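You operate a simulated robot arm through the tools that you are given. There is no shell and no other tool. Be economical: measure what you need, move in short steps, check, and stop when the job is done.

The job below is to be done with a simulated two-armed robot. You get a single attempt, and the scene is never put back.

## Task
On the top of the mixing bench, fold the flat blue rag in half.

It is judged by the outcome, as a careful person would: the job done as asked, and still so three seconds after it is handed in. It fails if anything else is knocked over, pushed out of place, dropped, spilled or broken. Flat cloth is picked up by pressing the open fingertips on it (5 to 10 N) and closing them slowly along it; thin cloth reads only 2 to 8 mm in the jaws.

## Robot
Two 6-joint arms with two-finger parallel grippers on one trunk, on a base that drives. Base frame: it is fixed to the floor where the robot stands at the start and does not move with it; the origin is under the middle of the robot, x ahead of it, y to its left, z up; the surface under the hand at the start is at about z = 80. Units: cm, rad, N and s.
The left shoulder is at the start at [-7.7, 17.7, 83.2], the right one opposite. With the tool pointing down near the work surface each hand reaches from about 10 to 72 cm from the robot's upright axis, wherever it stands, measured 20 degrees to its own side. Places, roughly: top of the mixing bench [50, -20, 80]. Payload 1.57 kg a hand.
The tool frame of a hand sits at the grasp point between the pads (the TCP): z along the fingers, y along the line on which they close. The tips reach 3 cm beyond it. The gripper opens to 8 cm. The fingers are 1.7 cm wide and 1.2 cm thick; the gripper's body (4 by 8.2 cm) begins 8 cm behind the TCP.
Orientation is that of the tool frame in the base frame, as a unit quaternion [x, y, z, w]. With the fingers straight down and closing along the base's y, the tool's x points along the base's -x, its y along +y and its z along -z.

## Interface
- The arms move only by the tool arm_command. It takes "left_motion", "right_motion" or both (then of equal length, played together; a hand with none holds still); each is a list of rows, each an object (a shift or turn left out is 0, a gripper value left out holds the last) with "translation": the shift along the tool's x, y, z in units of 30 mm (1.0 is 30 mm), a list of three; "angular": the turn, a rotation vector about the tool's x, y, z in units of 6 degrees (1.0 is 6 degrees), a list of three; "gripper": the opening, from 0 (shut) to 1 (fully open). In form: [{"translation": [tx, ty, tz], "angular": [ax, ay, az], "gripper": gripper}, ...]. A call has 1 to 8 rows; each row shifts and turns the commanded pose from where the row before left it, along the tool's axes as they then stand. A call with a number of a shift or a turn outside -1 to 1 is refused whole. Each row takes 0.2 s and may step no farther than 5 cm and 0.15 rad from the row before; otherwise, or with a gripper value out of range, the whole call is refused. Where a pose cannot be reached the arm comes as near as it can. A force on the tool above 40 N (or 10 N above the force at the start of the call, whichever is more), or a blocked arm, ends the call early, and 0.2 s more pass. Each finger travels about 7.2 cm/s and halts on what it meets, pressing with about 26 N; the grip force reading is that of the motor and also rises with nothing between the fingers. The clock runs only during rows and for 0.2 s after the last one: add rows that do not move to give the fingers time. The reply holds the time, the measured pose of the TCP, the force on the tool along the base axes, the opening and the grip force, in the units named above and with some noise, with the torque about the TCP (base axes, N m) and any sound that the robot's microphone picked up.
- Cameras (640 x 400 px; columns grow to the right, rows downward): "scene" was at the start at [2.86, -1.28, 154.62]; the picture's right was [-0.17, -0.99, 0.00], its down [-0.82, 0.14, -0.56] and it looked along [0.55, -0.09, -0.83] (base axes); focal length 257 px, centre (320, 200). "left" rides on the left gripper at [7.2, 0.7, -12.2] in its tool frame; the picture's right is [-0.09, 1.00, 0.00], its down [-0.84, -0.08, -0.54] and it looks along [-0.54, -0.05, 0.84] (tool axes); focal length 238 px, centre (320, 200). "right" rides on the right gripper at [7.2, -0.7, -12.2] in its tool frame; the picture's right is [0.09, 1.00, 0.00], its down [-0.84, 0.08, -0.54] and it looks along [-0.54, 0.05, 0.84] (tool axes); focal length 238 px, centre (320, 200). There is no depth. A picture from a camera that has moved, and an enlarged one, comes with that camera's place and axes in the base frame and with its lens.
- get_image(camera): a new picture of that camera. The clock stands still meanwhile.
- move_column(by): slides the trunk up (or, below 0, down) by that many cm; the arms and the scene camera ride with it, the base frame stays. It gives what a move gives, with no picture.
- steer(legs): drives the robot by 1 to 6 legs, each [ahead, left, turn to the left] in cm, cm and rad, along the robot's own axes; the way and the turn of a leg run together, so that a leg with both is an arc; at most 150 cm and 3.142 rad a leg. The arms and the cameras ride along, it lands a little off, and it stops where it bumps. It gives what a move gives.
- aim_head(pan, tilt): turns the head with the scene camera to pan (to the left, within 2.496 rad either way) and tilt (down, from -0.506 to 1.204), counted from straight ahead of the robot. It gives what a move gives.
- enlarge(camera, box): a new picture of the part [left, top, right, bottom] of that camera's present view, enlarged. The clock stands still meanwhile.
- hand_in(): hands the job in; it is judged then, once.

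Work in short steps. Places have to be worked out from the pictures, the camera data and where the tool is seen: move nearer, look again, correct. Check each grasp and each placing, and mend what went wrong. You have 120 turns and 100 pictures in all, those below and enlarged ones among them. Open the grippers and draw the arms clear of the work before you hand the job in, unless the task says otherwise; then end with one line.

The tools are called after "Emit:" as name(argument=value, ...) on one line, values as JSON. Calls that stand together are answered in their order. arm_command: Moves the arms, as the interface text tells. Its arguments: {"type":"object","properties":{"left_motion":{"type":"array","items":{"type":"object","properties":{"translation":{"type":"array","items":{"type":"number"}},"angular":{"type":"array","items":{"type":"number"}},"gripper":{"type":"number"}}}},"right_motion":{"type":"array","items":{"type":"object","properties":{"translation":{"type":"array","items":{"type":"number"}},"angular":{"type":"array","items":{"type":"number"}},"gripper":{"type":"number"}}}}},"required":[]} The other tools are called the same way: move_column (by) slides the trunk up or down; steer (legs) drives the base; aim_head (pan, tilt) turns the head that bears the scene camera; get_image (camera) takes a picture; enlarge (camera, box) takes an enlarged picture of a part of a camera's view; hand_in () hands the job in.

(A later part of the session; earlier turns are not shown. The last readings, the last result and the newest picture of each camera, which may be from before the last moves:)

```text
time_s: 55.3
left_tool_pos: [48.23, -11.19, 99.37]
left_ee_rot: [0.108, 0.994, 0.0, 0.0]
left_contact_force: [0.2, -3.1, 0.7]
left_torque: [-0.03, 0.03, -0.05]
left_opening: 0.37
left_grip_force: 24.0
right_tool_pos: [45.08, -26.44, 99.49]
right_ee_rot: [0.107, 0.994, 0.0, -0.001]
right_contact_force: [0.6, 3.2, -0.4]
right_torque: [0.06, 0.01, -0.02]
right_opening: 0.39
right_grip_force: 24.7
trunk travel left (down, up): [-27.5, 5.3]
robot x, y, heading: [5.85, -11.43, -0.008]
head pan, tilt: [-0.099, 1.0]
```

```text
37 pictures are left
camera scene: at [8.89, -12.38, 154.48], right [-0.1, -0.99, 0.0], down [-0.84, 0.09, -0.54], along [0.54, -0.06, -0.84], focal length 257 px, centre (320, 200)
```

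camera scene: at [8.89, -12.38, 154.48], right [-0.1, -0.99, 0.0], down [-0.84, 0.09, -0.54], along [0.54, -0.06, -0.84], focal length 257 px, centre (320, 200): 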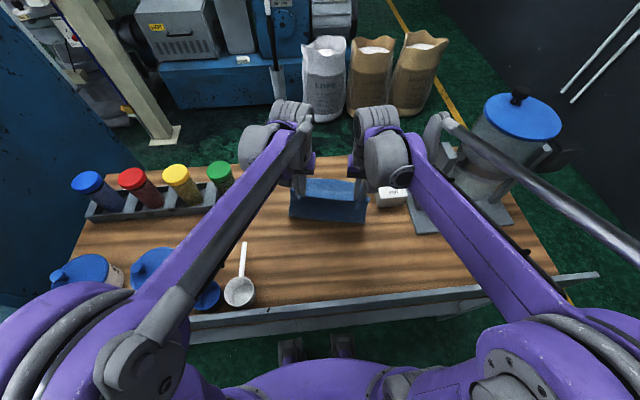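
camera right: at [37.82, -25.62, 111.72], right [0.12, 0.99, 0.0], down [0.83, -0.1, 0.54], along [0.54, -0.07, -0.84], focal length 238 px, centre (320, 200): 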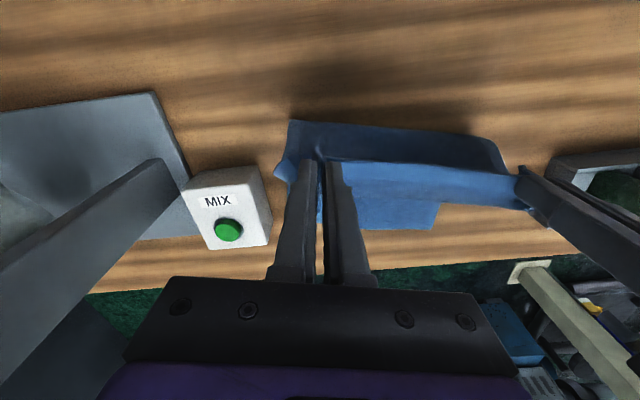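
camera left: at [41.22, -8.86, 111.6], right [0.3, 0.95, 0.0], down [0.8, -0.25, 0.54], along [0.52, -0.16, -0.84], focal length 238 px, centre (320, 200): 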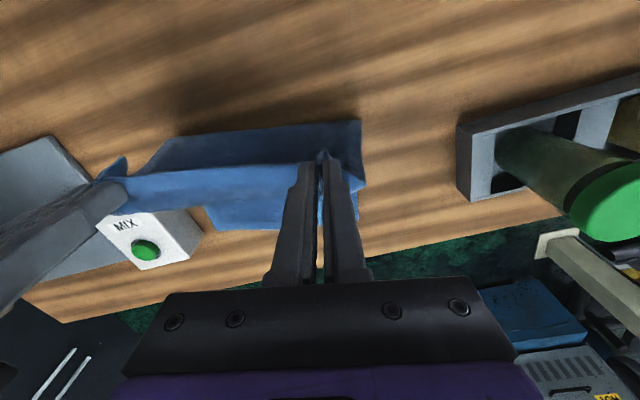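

The cloth now peels at the intended midline, with left fold x≈50.9 and right ≈45.7. Continuing with the second half.

Emit:
arm_command(left_motion=[{"translation": [-1, 0, 0.08]}, {"translation": [-1, 0, 0.28]}, {"translation": [-0.98, 0, 0.48]}, {"translation": [-0.86, 0, 0.66]}, {"translation": [-0.7, 0, 0.82]}, {"translation": [-0.52, 0, 0.95]}, {"translation": [-0.32, 0, 0.95]}, {"translation": [-0.1, 0, 0.8]}], right_motion=[{"translation": [-1, 0, 0.08]}, {"translation": [-1, 0, 0.28]}, {"translation": [-0.98, 0, 0.48]}, {"translation": [-0.86, 0, 0.66]}, {"translation": [-0.7, 0, 0.82]}, {"translation": [-0.52, 0, 0.95]}, {"translation": [-0.32, 0, 0.95]}, {"translation": [-0.1, 0, 0.8]}])

Emit:
get_image(camera="right")

Emit:
get_image(camera="left")

Emit:
enlarge(camera="scene", box=[240, 130, 420, 250])

```text
time_s: 57.1
left_tool_pos: [63.96, -14.66, 84.24]
left_ee_rot: [0.107, 0.994, 0.0, -0.001]
left_contact_force: [-0.2, -2.6, 0.7]
left_torque: [-0.05, 0.0, 0.02]
left_opening: 0.34
left_grip_force: 24.6
right_tool_pos: [60.89, -29.85, 84.37]
right_ee_rot: [0.108, 0.994, 0.001, -0.001]
right_contact_force: [1.8, 2.7, 4.0]
right_torque: [0.02, -0.06, -0.01]
right_opening: 0.39
right_grip_force: 24.8
trunk travel left (down, up): [-27.5, 5.3]
robot x, y, heading: [5.74, -11.41, -0.004]
head pan, tilt: [-0.099, 1.0]
```

```text
36 pictures are left
camera right: at [53.62, -29.02, 96.52], right [0.12, 0.99, 0.0], down [0.83, -0.1, 0.54], along [0.54, -0.07, -0.84], focal length 238 px, centre (320, 200)
```

right: 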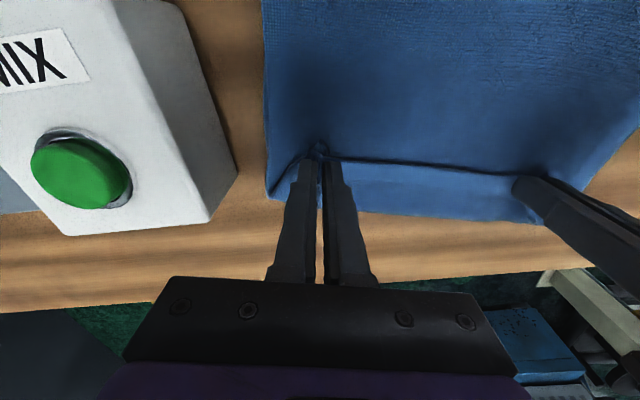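

```text
35 pictures are left
camera left: at [57.08, -12.4, 96.31], right [0.3, 0.95, 0.0], down [0.8, -0.25, 0.54], along [0.52, -0.16, -0.84], focal length 238 px, centre (320, 200)
```

left: 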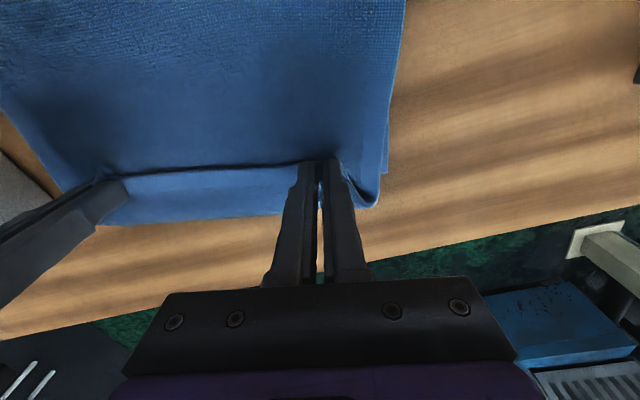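

```text
3.33 times, centred on (330, 190) of scene
camera zoom: at [8.6, -12.32, 154.5], right [-0.1, -0.99, 0.0], down [-0.84, 0.09, -0.54], along [0.54, -0.06, -0.84], focal length 855 px, centre (287, 233)
```

zoom: 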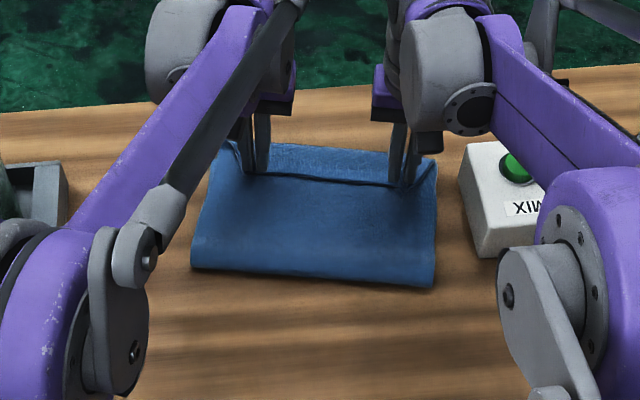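

The upper edge is lying about 3–4 cm short, with slack bulging past the fingers. I'll raise 1 cm and pull forward 2.7 cm to take the slack out.

Emit:
arm_command(left_motion=[{"translation": [-0.1, 0, -0.35]}, {"translation": [-0.25, 0, 0]}, {"translation": [-0.25, 0, 0]}, {"translation": [-0.3, 0, 0]}, {}], right_motion=[{"translation": [-0.1, 0, -0.35]}, {"translation": [-0.25, 0, 0]}, {"translation": [-0.25, 0, 0]}, {"translation": [-0.3, 0, 0]}, {}])

Emit:
get_image(camera="right")

Emit:
get_image(camera="left")

Emit:
enlarge(camera="scene", box=[240, 130, 420, 250])

```text
time_s: 58.3
left_tool_pos: [66.6, -15.16, 85.53]
left_ee_rot: [0.107, 0.994, 0.0, 0.0]
left_contact_force: [0.7, -1.9, -0.6]
left_torque: [-0.1, -0.01, -0.03]
left_opening: 0.37
left_grip_force: 24.6
right_tool_pos: [63.48, -30.55, 85.51]
right_ee_rot: [0.106, 0.994, 0.0, -0.001]
right_contact_force: [0.2, 3.0, -0.9]
right_torque: [0.08, 0.01, 0.03]
right_opening: 0.39
right_grip_force: 25.1
trunk travel left (down, up): [-27.5, 5.3]
robot x, y, heading: [6.19, -11.37, -0.007]
head pan, tilt: [-0.099, 1.0]
```

```text
33 pictures are left
camera right: at [56.21, -29.62, 97.62], right [0.12, 0.99, 0.0], down [0.83, -0.1, 0.54], along [0.54, -0.07, -0.84], focal length 238 px, centre (320, 200)
```

right: 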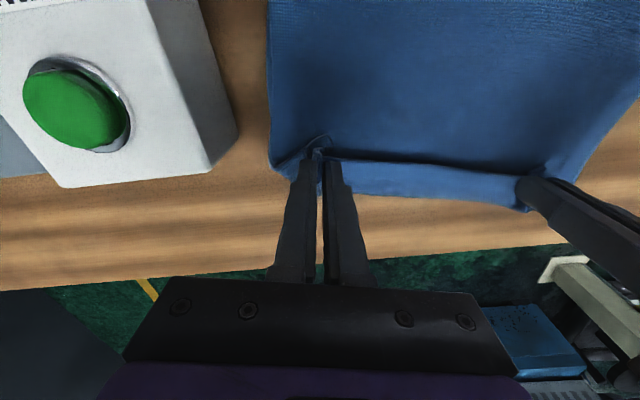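

```text
32 pictures are left
camera left: at [59.63, -12.87, 97.54], right [0.3, 0.95, 0.0], down [0.8, -0.25, 0.54], along [0.52, -0.16, -0.84], focal length 238 px, centre (320, 200)
```

left: 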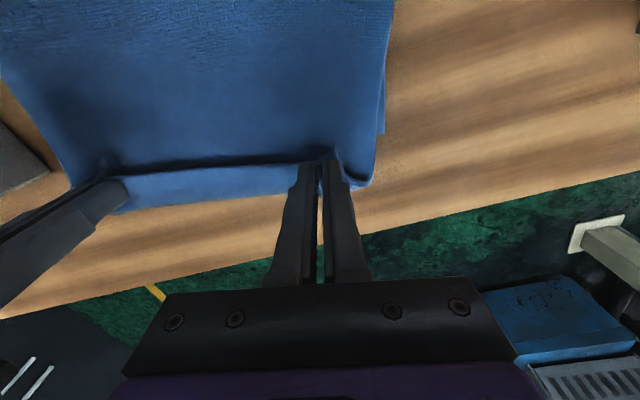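

```text
3.33 times, centred on (330, 190) of scene
camera zoom: at [8.61, -12.32, 154.48], right [-0.1, -0.99, 0.0], down [-0.84, 0.09, -0.54], along [0.54, -0.06, -0.84], focal length 855 px, centre (287, 233)
```

zoom: 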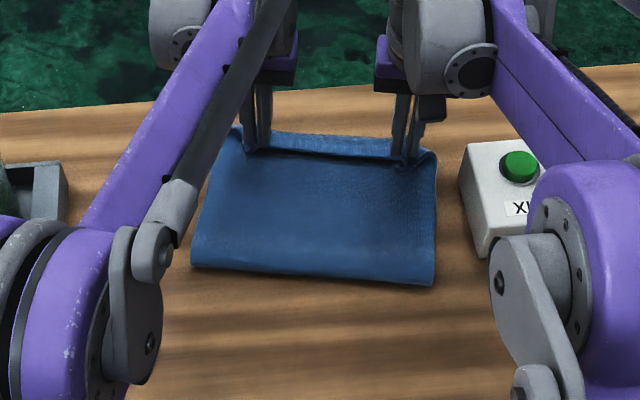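

The hem bulge persists because the edge faces the robot side of the fingers, and the fold line crept about 4 cm forward. New plan:
1. Lift back to vertical so the fold line resets.
2. Lean the sheet forward and release in the air, so it flops over with its edge pointing away.
3. Regrip from that side to straighten it.

Emit:
arm_command(left_motion=[{"translation": [0.2, 0, -0.9]}, {"translation": [0.5, 0, -0.9]}, {"translation": [0.8, 0, -0.9]}, {"translation": [1, 0, -0.8]}, {"translation": [1, 0, -0.6]}, {"translation": [1, 0, -0.3]}, {"translation": [1, 0, -0.1]}, {"translation": [1, 0, 0]}], right_motion=[{"translation": [0.2, 0, -0.9]}, {"translation": [0.5, 0, -0.9]}, {"translation": [0.8, 0, -0.9]}, {"translation": [1, 0, -0.8]}, {"translation": [1, 0, -0.6]}, {"translation": [1, 0, -0.3]}, {"translation": [1, 0, -0.1]}, {"translation": [1, 0, 0]}])

Emit:
arm_command(left_motion=[{"translation": [1, 0, 0.2]}, {"translation": [0.6, 0, 0.2]}, {"translation": [-1, 0, -0.2]}, {"translation": [-1, 0, -0.3]}, {"translation": [-1, 0, -0.1]}, {"translation": [-1, 0, 0.1]}, {"translation": [-1, 0, 0.3]}], right_motion=[{"translation": [1, 0, 0.2]}, {"translation": [0.6, 0, 0.2]}, {"translation": [-1, 0, -0.2]}, {"translation": [-1, 0, -0.3]}, {"translation": [-1, 0, -0.1]}, {"translation": [-1, 0, 0.1]}, {"translation": [-1, 0, 0.3]}])

Emit:
get_image(camera="scene")

Emit:
get_image(camera="right")

```text
time_s: 60.1
left_tool_pos: [47.41, -10.92, 98.98]
left_ee_rot: [0.108, 0.994, 0.001, 0.001]
left_contact_force: [-0.6, -2.9, -0.2]
left_torque: [-0.07, 0.01, -0.02]
left_opening: 0.37
left_grip_force: 25.1
right_tool_pos: [44.27, -26.17, 99.05]
right_ee_rot: [0.107, 0.994, 0.0, 0.001]
right_contact_force: [0.7, 3.0, -0.3]
right_torque: [0.07, -0.01, -0.01]
right_opening: 0.39
right_grip_force: 24.9
trunk travel left (down, up): [-27.5, 5.3]
robot x, y, heading: [5.98, -11.42, 0.003]
head pan, tilt: [-0.099, 1.0]
```

```text
time_s: 61.7
left_tool_pos: [57.52, -13.2, 98.23]
left_ee_rot: [0.106, 0.994, 0.0, -0.001]
left_contact_force: [0.0, -2.6, 0.8]
left_torque: [-0.11, 0.01, -0.01]
left_opening: 0.36
left_grip_force: 24.1
right_tool_pos: [54.67, -28.53, 98.23]
right_ee_rot: [0.107, 0.994, 0.0, -0.001]
right_contact_force: [0.5, 3.0, 0.2]
right_torque: [0.11, 0.03, 0.01]
right_opening: 0.38
right_grip_force: 25.3
trunk travel left (down, up): [-27.5, 5.3]
robot x, y, heading: [5.87, -11.48, -0.003]
head pan, tilt: [-0.099, 1.0]
```

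```text
30 pictures are left
camera scene: at [8.89, -12.38, 154.48], right [-0.1, -0.99, 0.0], down [-0.84, 0.09, -0.54], along [0.54, -0.06, -0.84], focal length 257 px, centre (320, 200)
```

scene: 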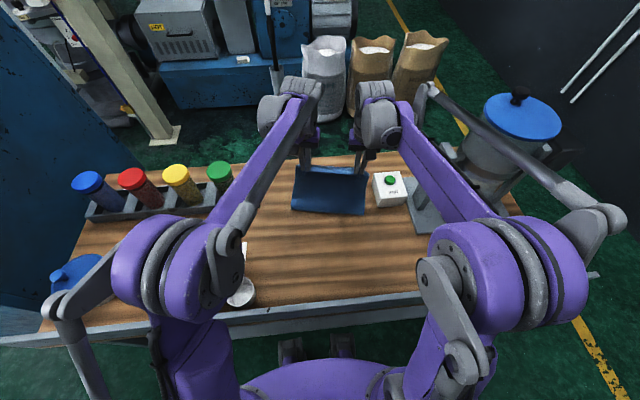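

```text
29 pictures are left
camera right: at [47.46, -27.64, 110.38], right [0.12, 0.99, 0.0], down [0.83, -0.1, 0.54], along [0.54, -0.07, -0.84], focal length 238 px, centre (320, 200)
```

right: 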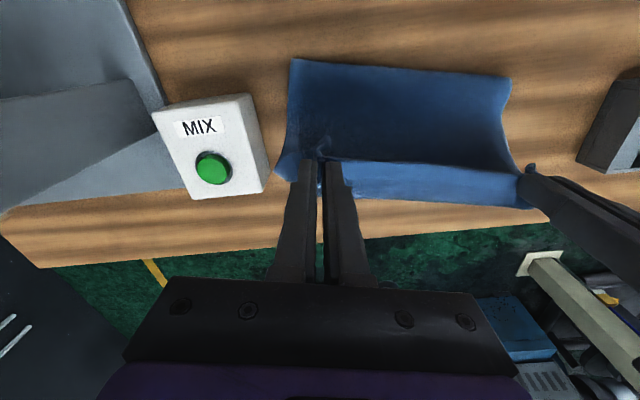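

The sheet leans forward from the fold. I'll release it here in the air.

Emit:
arm_command(left_motion=[{"translation": [-0.3, 0, 0], "gripper": 0.5}, {"translation": [-0.3, 0, 0], "gripper": 0.8}, {}, {}, {}, {}], right_motion=[{"translation": [-0.3, 0, 0], "gripper": 0.5}, {"translation": [-0.3, 0, 0], "gripper": 0.8}, {}, {}, {}, {}])

Emit:
get_image(camera="right")

Emit:
get_image(camera="left")

```text
time_s: 63.1
left_tool_pos: [59.22, -13.43, 98.5]
left_ee_rot: [0.108, 0.994, 0.0, 0.0]
left_contact_force: [0.4, -0.3, -0.1]
left_torque: [0.0, -0.02, -0.01]
left_opening: 6.45
left_grip_force: 0.1
right_tool_pos: [56.09, -28.98, 98.42]
right_ee_rot: [0.107, 0.994, 0.0, -0.001]
right_contact_force: [0.6, -0.1, 0.9]
right_torque: [-0.03, -0.01, 0.0]
right_opening: 6.39
right_grip_force: 0.1
trunk travel left (down, up): [-27.5, 5.3]
robot x, y, heading: [5.76, -11.31, -0.003]
head pan, tilt: [-0.099, 1.0]
```

```text
28 pictures are left
camera right: at [49.01, -28.03, 110.5], right [0.12, 0.99, 0.0], down [0.83, -0.1, 0.54], along [0.54, -0.07, -0.84], focal length 238 px, centre (320, 200)
```

right: 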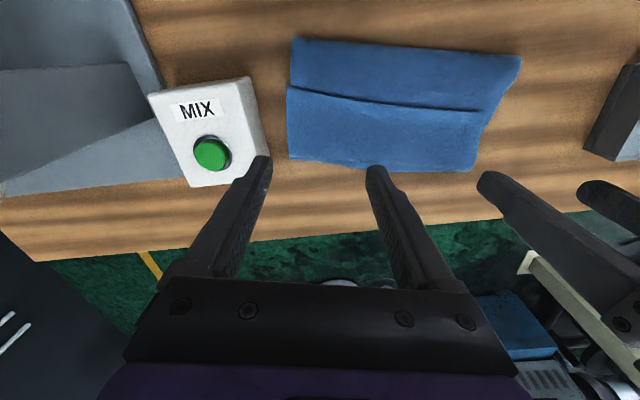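

```text
27 pictures are left
camera left: at [52.3, -11.21, 110.48], right [0.3, 0.95, 0.0], down [0.8, -0.25, 0.54], along [0.52, -0.16, -0.84], focal length 238 px, centre (320, 200)
```

left: 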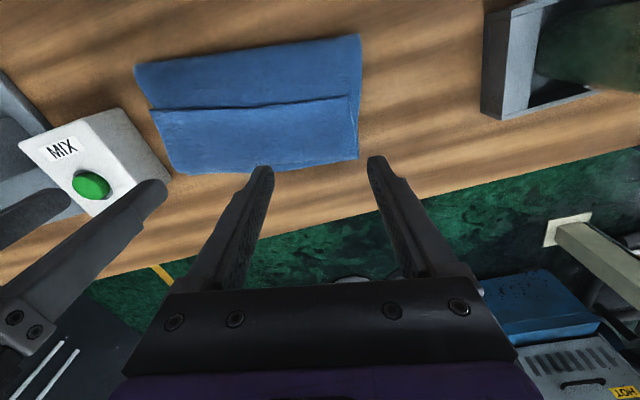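

It flopped into a letter fold, with an ~8 cm hem on top whose free edge runs (57.9,−9.7)→(52.6,−32). I'll pinch that top layer again, lay the rag flat, then fold far-to-near, where I can tilt the fingers forward to avoid the hem. Moving over the hem corners now.

Emit:
arm_command(left_motion=[{"translation": [0.35, 0.2, 0.5], "gripper": 0.4}, {"translation": [0, 0, 1]}, {"translation": [0, 0, 1]}, {"translation": [0, 0, 1]}, {"translation": [0, 0, 0.8]}, {"translation": [0, 0, 0.3]}, {}], right_motion=[{"translation": [0.59, -0.3, 0.5], "gripper": 0.4}, {"translation": [0, 0, 1]}, {"translation": [0, 0, 1]}, {"translation": [0, 0, 1]}, {"translation": [0, 0, 0.8]}, {"translation": [0, 0, 0.3]}, {}])

Emit:
get_image(camera="right")

Emit:
get_image(camera="left")

```text
time_s: 64.7
left_tool_pos: [58.39, -12.67, 84.55]
left_ee_rot: [0.107, 0.994, 0.001, -0.001]
left_contact_force: [0.2, 0.0, 1.0]
left_torque: [0.02, 0.0, 0.01]
left_opening: 3.19
left_grip_force: 0.2
right_tool_pos: [54.25, -29.5, 84.42]
right_ee_rot: [0.107, 0.994, 0.0, -0.001]
right_contact_force: [-0.7, -0.5, 0.8]
right_torque: [-0.02, -0.05, -0.02]
right_opening: 3.19
right_grip_force: 0.0
trunk travel left (down, up): [-27.5, 5.3]
robot x, y, heading: [5.69, -11.57, -0.009]
head pan, tilt: [-0.099, 1.0]
```

```text
26 pictures are left
camera right: at [47.0, -28.61, 96.62], right [0.12, 0.99, 0.0], down [0.83, -0.1, 0.54], along [0.54, -0.07, -0.84], focal length 238 px, centre (320, 200)
```

right: 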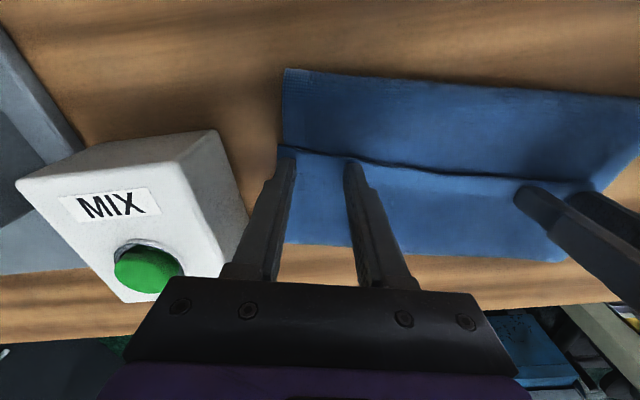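

```text
25 pictures are left
camera left: at [51.46, -10.42, 96.68], right [0.3, 0.95, 0.0], down [0.8, -0.25, 0.54], along [0.52, -0.16, -0.84], focal length 238 px, centre (320, 200)
```

left: 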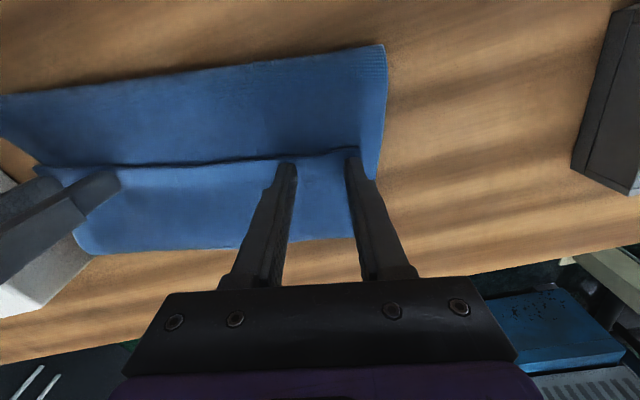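

Positions are good: just inside the hem edge and near its corners. I'll touch lightly, then close.

Emit:
arm_command(left_motion=[{"translation": [0, -0.12, 0.06]}, {"translation": [0, 0, 0.06]}, {}], right_motion=[{"translation": [0, 0.12, 0.04]}, {"translation": [0, 0, 0.03]}, {}])

```text
time_s: 65.5
left_tool_pos: [58.4, -13.05, 84.18]
left_ee_rot: [0.108, 0.994, 0.0, -0.001]
left_contact_force: [-0.3, 1.0, 1.3]
left_torque: [0.0, 0.0, -0.01]
left_opening: 3.18
left_grip_force: 0.0
right_tool_pos: [54.32, -29.1, 84.25]
right_ee_rot: [0.107, 0.994, 0.0, 0.0]
right_contact_force: [0.1, -0.8, 0.8]
right_torque: [0.03, 0.0, -0.02]
right_opening: 3.19
right_grip_force: 0.1
trunk travel left (down, up): [-27.5, 5.3]
robot x, y, heading: [5.82, -11.4, -0.007]
head pan, tilt: [-0.099, 1.0]
```

The touch is about 1 N on each side, so I'll close slowly.

Emit:
arm_command(left_motion=[{"gripper": 0.34}, {"gripper": 0.28}, {"gripper": 0.22}, {"gripper": 0.16}, {"gripper": 0.1}, {"gripper": 0.04}, {"gripper": 0}, {}], right_motion=[{"translation": [0, 0, 0.02], "gripper": 0.34}, {"gripper": 0.28}, {"gripper": 0.22}, {"gripper": 0.16}, {"gripper": 0.1}, {"gripper": 0.04}, {"gripper": 0}, {}])

```text
time_s: 67.3
left_tool_pos: [58.34, -13.07, 84.17]
left_ee_rot: [0.107, 0.994, 0.0, 0.0]
left_contact_force: [-0.9, -2.7, 1.3]
left_torque: [-0.06, -0.01, -0.03]
left_opening: 0.37
left_grip_force: 24.5
right_tool_pos: [54.35, -28.95, 84.22]
right_ee_rot: [0.107, 0.994, 0.0, 0.0]
right_contact_force: [0.6, 2.1, 1.2]
right_torque: [0.04, 0.01, 0.04]
right_opening: 0.4
right_grip_force: 25.1
trunk travel left (down, up): [-27.5, 5.3]
robot x, y, heading: [5.97, -11.32, -0.006]
head pan, tilt: [-0.099, 1.0]
```

Both hands have single layers at 4 mm. I'll lift and lay the sheet back open toward me.

Emit:
arm_command(left_motion=[{"translation": [0.2, 0, -1]}, {"translation": [0.5, 0, -1]}, {"translation": [0.8, 0, -0.9]}, {"translation": [1, 0, -0.8]}, {"translation": [1, 0, -0.6]}, {"translation": [1, 0, -0.3]}, {"translation": [1, 0, 0]}, {"translation": [1, 0, 0.2]}], right_motion=[{"translation": [0.2, 0, -1]}, {"translation": [0.5, 0, -1]}, {"translation": [0.8, 0, -0.9]}, {"translation": [1, 0, -0.8]}, {"translation": [1, 0, -0.6]}, {"translation": [1, 0, -0.3]}, {"translation": [1, 0, 0]}, {"translation": [1, 0, 0.2]}])

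Emit:
arm_command(left_motion=[{"translation": [0.9, 0, 0.5]}, {"translation": [0.7, 0, 0.7]}, {"translation": [0.5, 0, 0.8]}, {"translation": [0.3, 0, 0.8]}, {"translation": [0.1, 0, 0.8]}, {"translation": [0.1, 0, 0.6]}, {}], right_motion=[{"translation": [0.9, 0, 0.5]}, {"translation": [0.7, 0, 0.7]}, {"translation": [0.5, 0, 0.8]}, {"translation": [0.3, 0, 0.8]}, {"translation": [0.1, 0, 0.8]}, {"translation": [0.1, 0, 0.6]}, {}])

Emit:
enlarge(camera="scene", box=[220, 140, 440, 280])

```text
time_s: 69.1
left_tool_pos: [39.04, -8.98, 97.4]
left_ee_rot: [0.107, 0.994, -0.001, 0.001]
left_contact_force: [-0.1, 1.0, 0.1]
left_torque: [-0.01, -0.01, -0.01]
left_opening: 0.37
left_grip_force: 24.5
right_tool_pos: [34.99, -24.65, 97.5]
right_ee_rot: [0.107, 0.994, 0.0, 0.001]
right_contact_force: [0.5, 1.0, -0.1]
right_torque: [-0.03, -0.03, -0.01]
right_opening: 0.39
right_grip_force: 24.6
trunk travel left (down, up): [-27.5, 5.3]
robot x, y, heading: [5.69, -11.38, -0.001]
head pan, tilt: [-0.099, 1.0]
```

```text
time_s: 70.7
left_tool_pos: [31.53, -7.28, 84.83]
left_ee_rot: [0.107, 0.994, 0.0, 0.0]
left_contact_force: [-0.4, -1.0, 0.3]
left_torque: [-0.02, -0.01, 0.0]
left_opening: 0.38
left_grip_force: 24.6
right_tool_pos: [27.37, -23.27, 84.81]
right_ee_rot: [0.108, 0.994, -0.001, 0.0]
right_contact_force: [0.1, 1.3, -1.1]
right_torque: [0.08, -0.02, -0.03]
right_opening: 0.37
right_grip_force: 24.3
trunk travel left (down, up): [-27.5, 5.3]
robot x, y, heading: [6.1, -11.57, -0.0]
head pan, tilt: [-0.099, 1.0]
```

```text
2.86 times, centred on (330, 210) of scene
camera zoom: at [8.62, -12.33, 154.48], right [-0.1, -0.99, 0.0], down [-0.84, 0.09, -0.54], along [0.54, -0.06, -0.84], focal length 733 px, centre (291, 171)
```

zoom: 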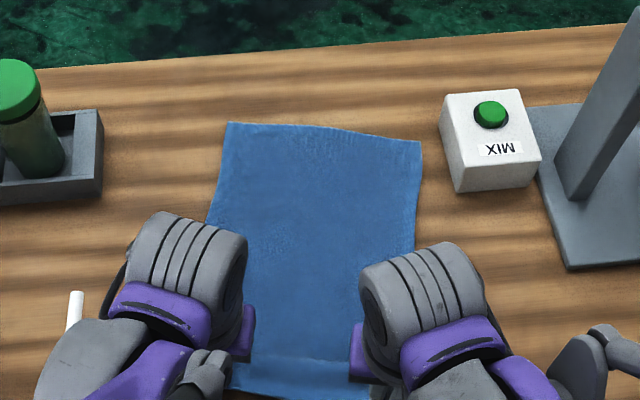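

The sheet is open, with far corners ≈(64.6,−10.5) and (59.3,−34). I'll release here, then check the near corners from slightly above.

Emit:
arm_command(left_motion=[{"translation": [0.05, 0, 0.2]}, {"translation": [0, 0, 0.1]}, {"gripper": 0.1}, {"gripper": 0.25}, {"gripper": 0.4}, {"translation": [0, 0, -0.4]}, {"translation": [0.3, 0, -0.9]}, {"translation": [0, 0, -0.9]}], right_motion=[{"translation": [0.05, 0, 0.2]}, {"translation": [0, 0, 0.1]}, {"gripper": 0.1}, {"gripper": 0.25}, {"gripper": 0.4}, {"translation": [0, 0, -0.4]}, {"translation": [0.3, 0, -0.9]}, {"translation": [0, 0, -0.9]}])

Emit:
get_image(camera="right")

Emit:
get_image(camera="left")

```text
time_s: 72.5
left_tool_pos: [30.62, -7.1, 90.54]
left_ee_rot: [0.108, 0.994, 0.001, 0.0]
left_contact_force: [-0.1, 0.7, 0.3]
left_torque: [-0.01, 0.0, 0.03]
left_opening: 3.19
left_grip_force: 0.1
right_tool_pos: [26.56, -23.09, 90.71]
right_ee_rot: [0.108, 0.994, 0.001, 0.0]
right_contact_force: [-0.2, 0.5, 0.2]
right_torque: [-0.01, 0.01, 0.04]
right_opening: 3.19
right_grip_force: 0.1
trunk travel left (down, up): [-27.5, 5.3]
robot x, y, heading: [5.98, -12.02, -0.006]
head pan, tilt: [-0.099, 1.0]
```

```text
23 pictures are left
camera right: at [19.34, -22.27, 102.81], right [0.12, 0.99, 0.0], down [0.83, -0.1, 0.54], along [0.54, -0.07, -0.84], focal length 238 px, centre (320, 200)
```

right: 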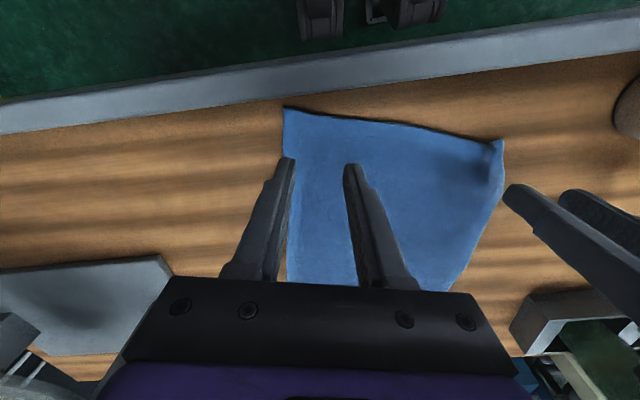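

```text
22 pictures are left
camera left: at [23.67, -4.74, 102.62], right [0.3, 0.95, 0.0], down [0.8, -0.25, 0.54], along [0.52, -0.16, -0.84], focal length 238 px, centre (320, 200)
```

left: 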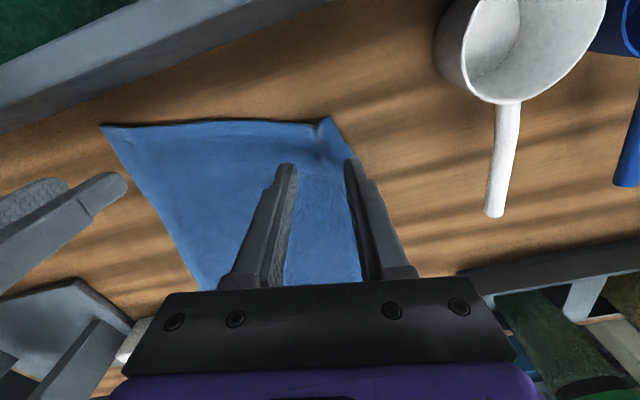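

The near edge lies fine. I'll now carry both open hands forward to the far edge, about 33 cm along the rag's axis.

Emit:
arm_command(left_motion=[{"translation": [-1, 0, -0.4]}, {"translation": [-1, 0, 0]}, {"translation": [-1, 0, 0]}, {"translation": [-1, 0, 0]}, {"translation": [-1, 0, 0]}, {"translation": [-1, 0, 0]}, {"translation": [-1, 0, 0]}, {"translation": [-1, 0.1, 0]}], right_motion=[{"translation": [-1, 0, -0.4]}, {"translation": [-1, 0, 0]}, {"translation": [-1, 0, 0]}, {"translation": [-1, 0, 0]}, {"translation": [-1, 0, 0]}, {"translation": [-1, 0, 0]}, {"translation": [-1, 0, 0]}, {"translation": [-1, -0.1, 0]}])

Emit:
arm_command(left_motion=[{"translation": [-1, 0.1, 0]}, {"translation": [-0.9, 0.1, 0]}, {"translation": [-0.6, 0, 0.4]}, {"translation": [0, 0, 0.5]}, {}], right_motion=[{"translation": [-1, -0.1, 0]}, {"translation": [-0.9, -0.1, 0]}, {"translation": [-0.6, 0, 0.4]}, {"translation": [0, 0, 0.5]}, {}])

Emit:
get_image(camera="right")

Emit:
get_image(camera="left")

```text
time_s: 74.3
left_tool_pos: [54.45, -11.73, 91.61]
left_ee_rot: [0.108, 0.994, 0.001, -0.001]
left_contact_force: [-0.3, 0.3, -0.4]
left_torque: [0.02, 0.05, 0.01]
left_opening: 3.21
left_grip_force: 0.0
right_tool_pos: [50.17, -28.59, 91.72]
right_ee_rot: [0.106, 0.994, 0.001, -0.001]
right_contact_force: [0.9, 0.6, -0.3]
right_torque: [0.03, 0.02, 0.01]
right_opening: 3.23
right_grip_force: 0.0
trunk travel left (down, up): [-27.5, 5.3]
robot x, y, heading: [5.82, -11.52, -0.009]
head pan, tilt: [-0.099, 1.0]
```

```text
time_s: 75.5
left_tool_pos: [61.44, -12.82, 89.05]
left_ee_rot: [0.106, 0.994, 0.0, 0.0]
left_contact_force: [0.2, -0.1, -0.5]
left_torque: [0.0, -0.02, 0.02]
left_opening: 3.21
left_grip_force: 0.0
right_tool_pos: [57.33, -30.56, 89.0]
right_ee_rot: [0.107, 0.994, 0.0, 0.0]
right_contact_force: [0.3, -0.2, -0.1]
right_torque: [0.03, 0.03, 0.02]
right_opening: 3.18
right_grip_force: 0.1
trunk travel left (down, up): [-27.5, 5.3]
robot x, y, heading: [5.97, -11.65, -0.004]
head pan, tilt: [-0.099, 1.0]
```

```text
21 pictures are left
camera right: at [50.05, -29.74, 101.19], right [0.12, 0.99, 0.0], down [0.83, -0.1, 0.54], along [0.54, -0.07, -0.84], focal length 238 px, centre (320, 200)
```

right: 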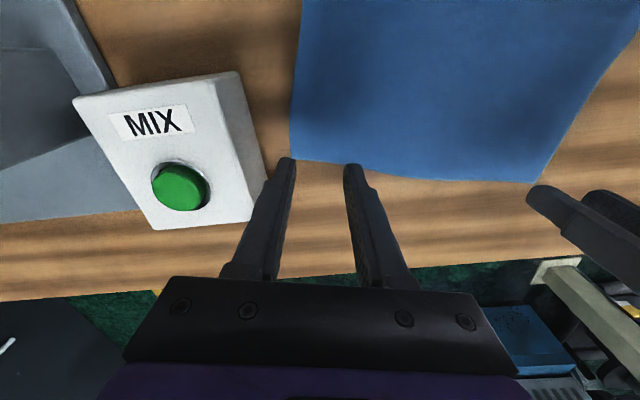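

```text
20 pictures are left
camera left: at [54.6, -10.57, 101.13], right [0.3, 0.95, 0.0], down [0.8, -0.25, 0.54], along [0.52, -0.16, -0.84], focal length 238 px, centre (320, 200)
```

left: 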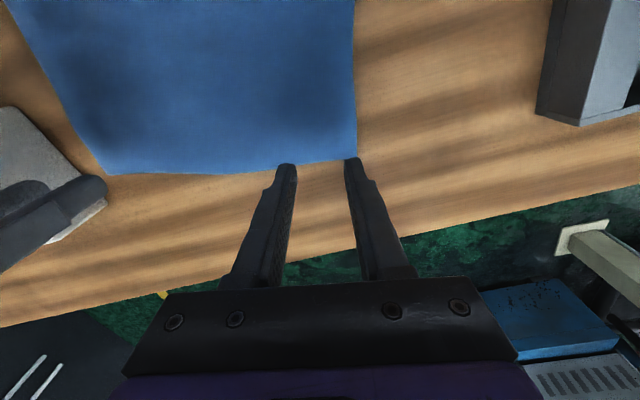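

Far corners: FL≈(64.1,−9.8), FR≈(58.9,−33.6). I'll move to 0.8 cm inside the far edge and descend.

Emit:
arm_command(left_motion=[{"translation": [-0.4, 0.14, 0.3]}, {"translation": [0, 0, 0.8]}, {"translation": [0, 0, 0.55]}, {"translation": [0, 0, 0.1]}, {"translation": [0, 0, 0.05]}, {}], right_motion=[{"translation": [-0.46, 0.14, 0.3]}, {"translation": [0, 0, 0.8]}, {"translation": [0, 0, 0.55]}, {"translation": [0, 0, 0.1]}, {"translation": [0, 0, 0.05]}, {}])

```text
time_s: 76.9
left_tool_pos: [62.88, -12.69, 83.57]
left_ee_rot: [0.108, 0.994, 0.0, 0.0]
left_contact_force: [0.2, -0.6, 0.3]
left_torque: [0.0, 0.0, 0.0]
left_opening: 3.22
left_grip_force: 0.0
right_tool_pos: [58.61, -30.34, 83.66]
right_ee_rot: [0.107, 0.994, 0.001, 0.0]
right_contact_force: [-0.4, 0.1, 0.0]
right_torque: [-0.02, 0.0, 0.01]
right_opening: 3.21
right_grip_force: 0.1
trunk travel left (down, up): [-27.5, 5.3]
robot x, y, heading: [5.97, -11.39, -0.002]
head pan, tilt: [-0.099, 1.0]
```

Just above contact, so a bit lower.

Emit:
arm_command(left_motion=[{"translation": [0, 0, 0.06]}, {"translation": [0, 0, 0.03]}, {}], right_motion=[{"translation": [0, 0, 0.06]}, {"translation": [0, 0, 0.05]}, {}])

```text
time_s: 77.7
left_tool_pos: [62.86, -12.63, 83.43]
left_ee_rot: [0.108, 0.994, 0.0, 0.0]
left_contact_force: [1.1, 0.5, 2.9]
left_torque: [-0.01, -0.03, 0.0]
left_opening: 3.16
left_grip_force: 0.1
right_tool_pos: [58.62, -30.4, 83.36]
right_ee_rot: [0.107, 0.994, 0.0, 0.0]
right_contact_force: [-0.2, 1.5, 4.5]
right_torque: [0.03, -0.02, -0.01]
right_opening: 3.22
right_grip_force: 0.0
trunk travel left (down, up): [-27.5, 5.3]
robot x, y, heading: [6.04, -11.31, 0.001]
head pan, tilt: [-0.099, 1.0]
```

Contact is 3–5 N. I'll press slightly more and close slowly.

Emit:
arm_command(left_motion=[{"translation": [0, 0, 0.015], "gripper": 0.36}, {"gripper": 0.3}, {"gripper": 0.24}, {"translation": [0, -0.05, 0], "gripper": 0.18}, {"translation": [0, -0.05, 0], "gripper": 0.12}, {"gripper": 0.06}, {"gripper": 0}, {}], right_motion=[{"translation": [0, 0, 0.01], "gripper": 0.36}, {"gripper": 0.3}, {"gripper": 0.24}, {"translation": [0, 0.05, 0], "gripper": 0.18}, {"translation": [0, 0.05, 0], "gripper": 0.12}, {"gripper": 0.06}, {"gripper": 0}, {}])

Emit:
get_image(camera="right")

Emit:
get_image(camera="left")

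```text
time_s: 79.5
left_tool_pos: [62.68, -13.12, 83.39]
left_ee_rot: [0.107, 0.994, 0.0, 0.0]
left_contact_force: [-3.1, -13.9, 6.1]
left_torque: [-0.48, 0.1, 0.06]
left_opening: 0.37
left_grip_force: 24.9
right_tool_pos: [58.55, -30.03, 83.36]
right_ee_rot: [0.106, 0.994, 0.001, -0.001]
right_contact_force: [4.6, 14.5, 4.9]
right_torque: [0.45, -0.09, 0.04]
right_opening: 0.39
right_grip_force: 24.9
trunk travel left (down, up): [-27.5, 5.3]
robot x, y, heading: [5.43, -11.56, -0.004]
head pan, tilt: [-0.099, 1.0]
```

```text
19 pictures are left
camera right: at [51.41, -29.2, 95.51], right [0.12, 0.99, 0.0], down [0.83, -0.1, 0.54], along [0.54, -0.06, -0.84], focal length 238 px, centre (320, 200)
```

right: 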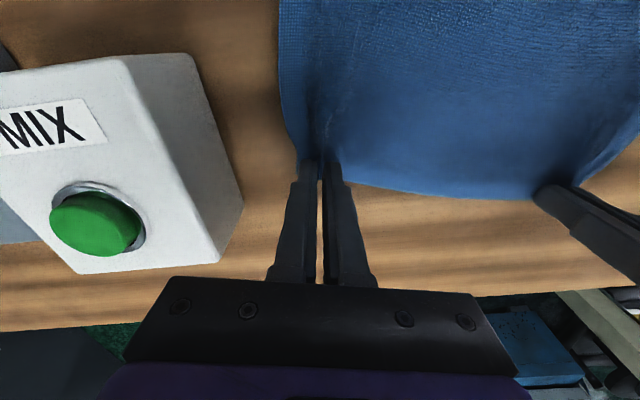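

```text
18 pictures are left
camera left: at [55.73, -10.77, 95.44], right [0.3, 0.95, 0.0], down [0.8, -0.25, 0.54], along [0.52, -0.17, -0.84], focal length 238 px, centre (320, 200)
```

left: 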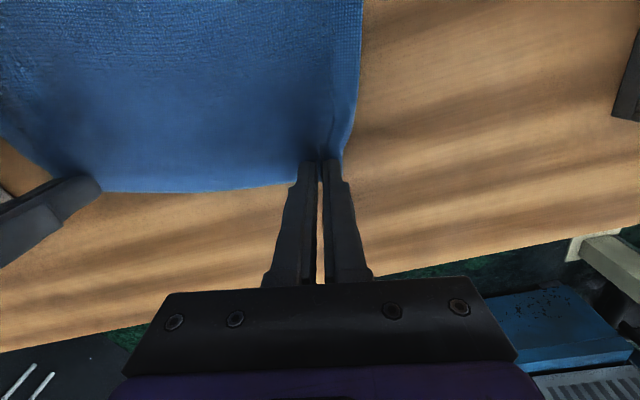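

Clean edge grips at 3.7–3.9 mm. I'll lift and bring the far edge back partway, to s≈9 cm and 15 cm high, then back the robot up for room to tilt the fingers at the near side.

Emit:
arm_command(left_motion=[{"translation": [0.11, -0.12, -0.95]}, {"translation": [0.32, -0.05, -1]}, {"translation": [0.52, 0, -0.95]}, {"translation": [0.7, 0, -0.83]}, {"translation": [0.86, 0, -0.68]}, {"translation": [0.5, 0, -0.5]}, {}], right_motion=[{"translation": [0.11, 0.12, -0.95]}, {"translation": [0.32, 0.05, -1]}, {"translation": [0.52, 0, -0.95]}, {"translation": [0.7, 0, -0.83]}, {"translation": [0.86, 0, -0.68]}, {"translation": [0.5, 0, -0.5]}, {}])

Emit:
steer(legs=[[-7.84, 1.68, 0]])

Emit:
get_image(camera="scene")

```text
time_s: 81.1
left_tool_pos: [53.92, -11.6, 97.99]
left_ee_rot: [0.108, 0.994, 0.0, 0.0]
left_contact_force: [-0.8, -4.7, 0.0]
left_torque: [-0.08, 0.02, -0.02]
left_opening: 0.36
left_grip_force: 24.4
right_tool_pos: [49.89, -27.74, 98.14]
right_ee_rot: [0.107, 0.994, 0.001, 0.0]
right_contact_force: [1.4, 3.6, -0.2]
right_torque: [0.11, -0.04, 0.01]
right_opening: 0.36
right_grip_force: 24.9
trunk travel left (down, up): [-27.5, 5.3]
robot x, y, heading: [5.87, -11.62, -0.004]
head pan, tilt: [-0.099, 1.0]
```

```text
time_s: 82.2
left_tool_pos: [46.09, -9.94, 98.0]
left_ee_rot: [0.108, 0.994, 0.0, 0.001]
left_contact_force: [-1.4, -3.2, -0.1]
left_torque: [-0.09, 0.03, -0.01]
left_opening: 0.34
left_grip_force: 24.3
right_tool_pos: [41.87, -26.17, 98.13]
right_ee_rot: [0.107, 0.994, 0.0, -0.001]
right_contact_force: [0.0, 3.9, -0.4]
right_torque: [0.07, -0.02, -0.01]
right_opening: 0.34
right_grip_force: 24.4
trunk travel left (down, up): [-27.5, 5.3]
robot x, y, heading: [-2.19, -9.74, -0.006]
head pan, tilt: [-0.099, 1.0]
```

```text
17 pictures are left
camera scene: at [0.72, -10.61, 154.49], right [-0.11, -0.99, 0.0], down [-0.84, 0.09, -0.54], along [0.54, -0.06, -0.84], focal length 257 px, centre (320, 200)
```

scene: 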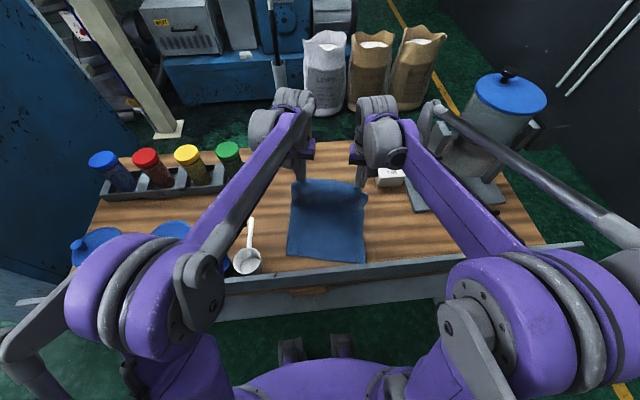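

Working well: the lower half lies flat and the far half is lifted. I'll move the hands forward 8 cm and drive back once more.

Emit:
arm_command(left_motion=[{"translation": [-0.9, 0, 0]}, {"translation": [-0.9, 0, 0]}, {"translation": [-0.87, 0, 0.1]}, {}], right_motion=[{"translation": [-0.9, 0, 0]}, {"translation": [-0.9, 0, 0]}, {"translation": [-0.87, 0, 0.1]}, {}])

Emit:
steer(legs=[[-7.84, 1.68, 0]])

```text
time_s: 83.2
left_tool_pos: [53.94, -11.62, 97.66]
left_ee_rot: [0.108, 0.994, -0.001, 0.0]
left_contact_force: [-0.7, -3.9, 0.3]
left_torque: [-0.12, 0.0, -0.02]
left_opening: 0.35
left_grip_force: 24.5
right_tool_pos: [49.67, -27.76, 97.85]
right_ee_rot: [0.107, 0.994, 0.0, 0.0]
right_contact_force: [0.5, 4.0, 0.3]
right_torque: [0.08, -0.06, 0.03]
right_opening: 0.34
right_grip_force: 24.2
trunk travel left (down, up): [-27.5, 5.3]
robot x, y, heading: [-2.05, -9.89, -0.008]
head pan, tilt: [-0.099, 1.0]
```

```text
time_s: 84.3
left_tool_pos: [46.31, -9.9, 97.8]
left_ee_rot: [0.108, 0.994, 0.0, -0.001]
left_contact_force: [-1.0, -3.9, -0.3]
left_torque: [-0.12, 0.02, 0.01]
left_opening: 0.34
left_grip_force: 24.0
right_tool_pos: [42.06, -26.07, 97.87]
right_ee_rot: [0.109, 0.994, 0.0, 0.0]
right_contact_force: [0.2, 3.2, 0.4]
right_torque: [0.09, -0.03, -0.02]
right_opening: 0.33
right_grip_force: 24.9
trunk travel left (down, up): [-27.5, 5.3]
robot x, y, heading: [-9.71, -7.95, -0.009]
head pan, tilt: [-0.099, 1.0]
```

At s≈17 with tips about 14.5 cm high. I'll start the near-side descent, tilting the fingers forward 6° per row (first five rows).

Emit:
arm_command(left_motion=[{"translation": [1, 0, -0.3], "angular": [0, -1, 0]}, {"translation": [1, 0, 0.0], "angular": [0, -1, 0]}, {"translation": [1, 0, 0.15], "angular": [0, -1, 0]}, {"translation": [1, 0, 0.25], "angular": [0, -1, 0]}, {"translation": [0.95, 0, 0.33], "angular": [0, -1, 0]}], right_motion=[{"translation": [1, 0, -0.3], "angular": [0, -1, 0]}, {"translation": [1, 0, 0.0], "angular": [0, -1, 0]}, {"translation": [1, 0, 0.15], "angular": [0, -1, 0]}, {"translation": [1, 0, 0.25], "angular": [0, -1, 0]}, {"translation": [0.95, 0, 0.33], "angular": [0, -1, 0]}])

Emit:
get_image(camera="scene")

```text
time_s: 85.5
left_tool_pos: [32.87, -7.13, 93.66]
left_ee_rot: [0.105, 0.96, -0.029, 0.259]
left_contact_force: [-1.8, -5.6, 0.7]
left_torque: [-0.14, 0.05, -0.08]
left_opening: 0.37
left_grip_force: 24.8
right_tool_pos: [28.43, -23.42, 93.68]
right_ee_rot: [0.105, 0.96, -0.028, 0.259]
right_contact_force: [1.6, 6.0, -1.5]
right_torque: [0.14, -0.05, 0.08]
right_opening: 0.34
right_grip_force: 24.1
trunk travel left (down, up): [-27.5, 5.3]
robot x, y, heading: [-9.45, -8.58, -0.009]
head pan, tilt: [-0.099, 1.0]
```

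```text
16 pictures are left
camera scene: at [-7.11, -8.89, 154.48], right [-0.11, -0.99, 0.0], down [-0.84, 0.09, -0.54], along [0.54, -0.06, -0.84], focal length 257 px, centre (320, 200)
```

scene: 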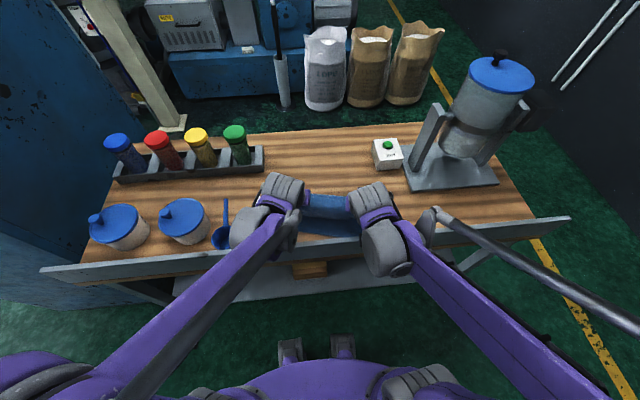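

Tilt and position match the plan, with fingers pointing forward 30°. I'll continue the descent (three more rows), then check.

Emit:
arm_command(left_motion=[{"translation": [0.967, 0, 0.388], "angular": [0, -1, 0]}, {"translation": [0.942, 0, 0.445], "angular": [0, -1, 0]}, {"translation": [0.91, 0, 0.498], "angular": [0, -1, 0]}], right_motion=[{"translation": [0.967, 0, 0.388], "angular": [0, -1, 0]}, {"translation": [0.942, 0, 0.445], "angular": [0, -1, 0]}, {"translation": [0.91, 0, 0.498], "angular": [0, -1, 0]}])

Emit:
get_image(camera="right")

Emit:
enlarge(camera="scene", box=[180, 150, 440, 320])

```text
time_s: 86.2
left_tool_pos: [29.24, -6.17, 86.37]
left_ee_rot: [0.099, 0.917, -0.041, 0.385]
left_contact_force: [-0.6, -1.7, 0.4]
left_torque: [0.0, -0.01, -0.02]
left_opening: 0.35
left_grip_force: 24.3
right_tool_pos: [26.13, -22.23, 87.14]
right_ee_rot: [0.09, 0.912, -0.045, 0.398]
right_contact_force: [11.7, 2.7, 2.6]
right_torque: [-0.02, 0.44, 0.04]
right_opening: 0.33
right_grip_force: 24.0
trunk travel left (down, up): [-27.5, 5.3]
robot x, y, heading: [-9.7, -8.03, -0.005]
head pan, tilt: [-0.099, 1.0]
stopped in row 3 (right hand): the force on the tool passed its limit at 170 N (the readings are from after the stop); the commanded pose is now the measured one
```

```text
15 pictures are left
camera right: at [12.29, -20.18, 90.17], right [0.14, 0.99, -0.08], down [0.19, 0.05, 0.98], along [0.97, -0.15, -0.18], focal length 238 px, centre (320, 200)
```

right: 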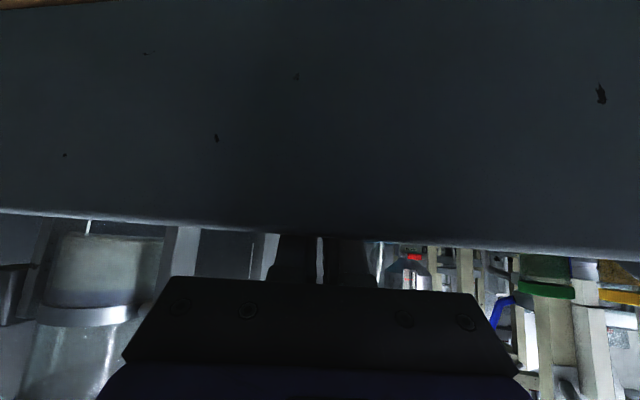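

```text
2.35 times, centred on (310, 235) of scene
camera zoom: at [-6.69, -8.89, 154.46], right [-0.11, -0.99, 0.0], down [-0.84, 0.09, -0.54], along [0.54, -0.06, -0.84], focal length 604 px, centre (344, 118)
```

zoom: 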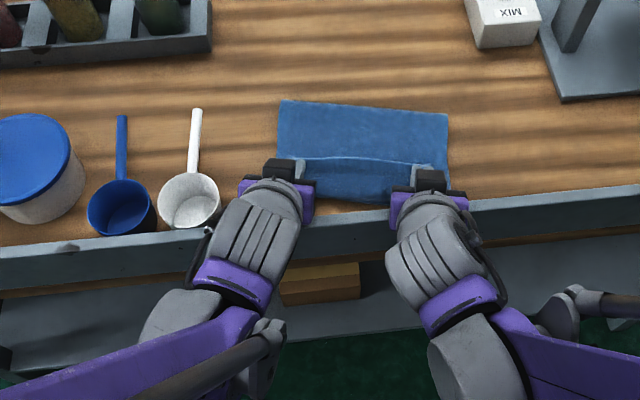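

The right gripper touched the raised front lip of the bench (about z 89), so that much tilt isn't possible here. I'll rise 3 cm and reduce the tilt to about 20° before laying the edge.

Emit:
arm_command(left_motion=[{"translation": [-0.9, 0, -0.47]}, {"angular": [0, 1, 0]}, {"angular": [0, 1, 0]}, {"angular": [0, 1, 0]}, {"angular": [0, 1, 0]}, {}], right_motion=[{"translation": [-0.9, 0, -0.4]}, {"angular": [0, 1, 0]}, {"angular": [0, 1, 0]}, {"angular": [0, 1, 0]}, {"angular": [0, 1, 0]}, {}])

Emit:
get_image(camera="scene")

```text
time_s: 87.6
left_tool_pos: [29.97, -6.27, 89.44]
left_ee_rot: [0.106, 0.977, -0.02, 0.186]
left_contact_force: [-0.2, -2.0, -0.7]
left_torque: [-0.02, -0.02, -0.05]
left_opening: 0.35
left_grip_force: 24.3
right_tool_pos: [26.74, -22.59, 89.96]
right_ee_rot: [0.098, 0.975, -0.026, 0.198]
right_contact_force: [0.4, 2.4, 0.1]
right_torque: [0.04, -0.03, 0.05]
right_opening: 0.34
right_grip_force: 25.1
trunk travel left (down, up): [-27.5, 5.3]
robot x, y, heading: [-9.85, -7.99, -0.002]
head pan, tilt: [-0.099, 1.0]
```

```text
13 pictures are left
camera scene: at [-7.02, -8.91, 154.48], right [-0.11, -0.99, 0.0], down [-0.84, 0.09, -0.54], along [0.54, -0.06, -0.84], focal length 257 px, centre (320, 200)
```

scene: 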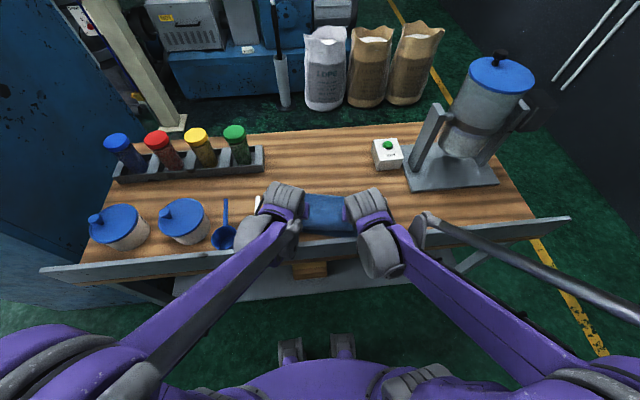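

Everything else is in place. I'll go to about 10° tilt and lower nearly straight down, laying the edge just inside the near edge and clear of the lip.

Emit:
arm_command(left_motion=[{"angular": [0, 1, 0]}, {"angular": [0, 1, 0]}, {"translation": [0.1, 0, 0.6]}, {"translation": [0, 0, 0.6]}, {"translation": [0, 0, 0.4]}, {"translation": [0, 0, 0.15]}, {}], right_motion=[{"angular": [0, 1, 0]}, {"angular": [0, 1, 0]}, {"translation": [0.15, 0, 0.7]}, {"translation": [0, 0, 0.7]}, {"translation": [0, 0, 0.4]}, {"translation": [0, 0, 0.1]}, {}])

Emit:
get_image(camera="right")

```text
time_s: 89.2
left_tool_pos: [30.49, -6.36, 84.06]
left_ee_rot: [0.107, 0.991, -0.009, 0.085]
left_contact_force: [-1.0, -2.7, 4.3]
left_torque: [-0.09, -0.02, -0.03]
left_opening: 0.36
left_grip_force: 24.2
right_tool_pos: [27.33, -22.7, 84.26]
right_ee_rot: [0.099, 0.99, -0.016, 0.095]
right_contact_force: [0.1, 3.5, 3.4]
right_torque: [0.06, -0.01, -0.02]
right_opening: 0.37
right_grip_force: 24.6
trunk travel left (down, up): [-27.5, 5.3]
robot x, y, heading: [-9.84, -8.35, -0.008]
head pan, tilt: [-0.099, 1.0]
```

```text
12 pictures are left
camera right: at [17.98, -21.4, 94.78], right [0.11, 0.99, -0.03], down [0.72, -0.06, 0.69], along [0.69, -0.1, -0.72], focal length 238 px, centre (320, 200)
```

right: 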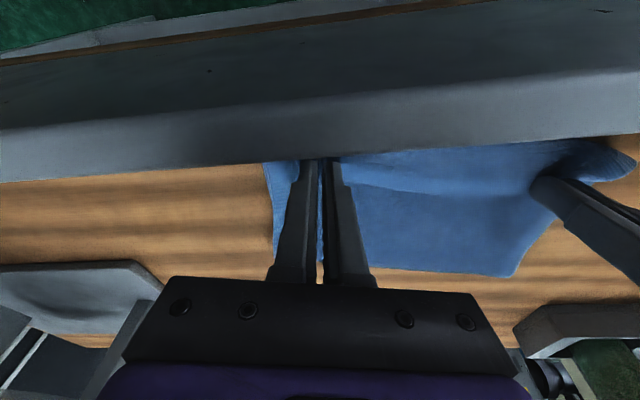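

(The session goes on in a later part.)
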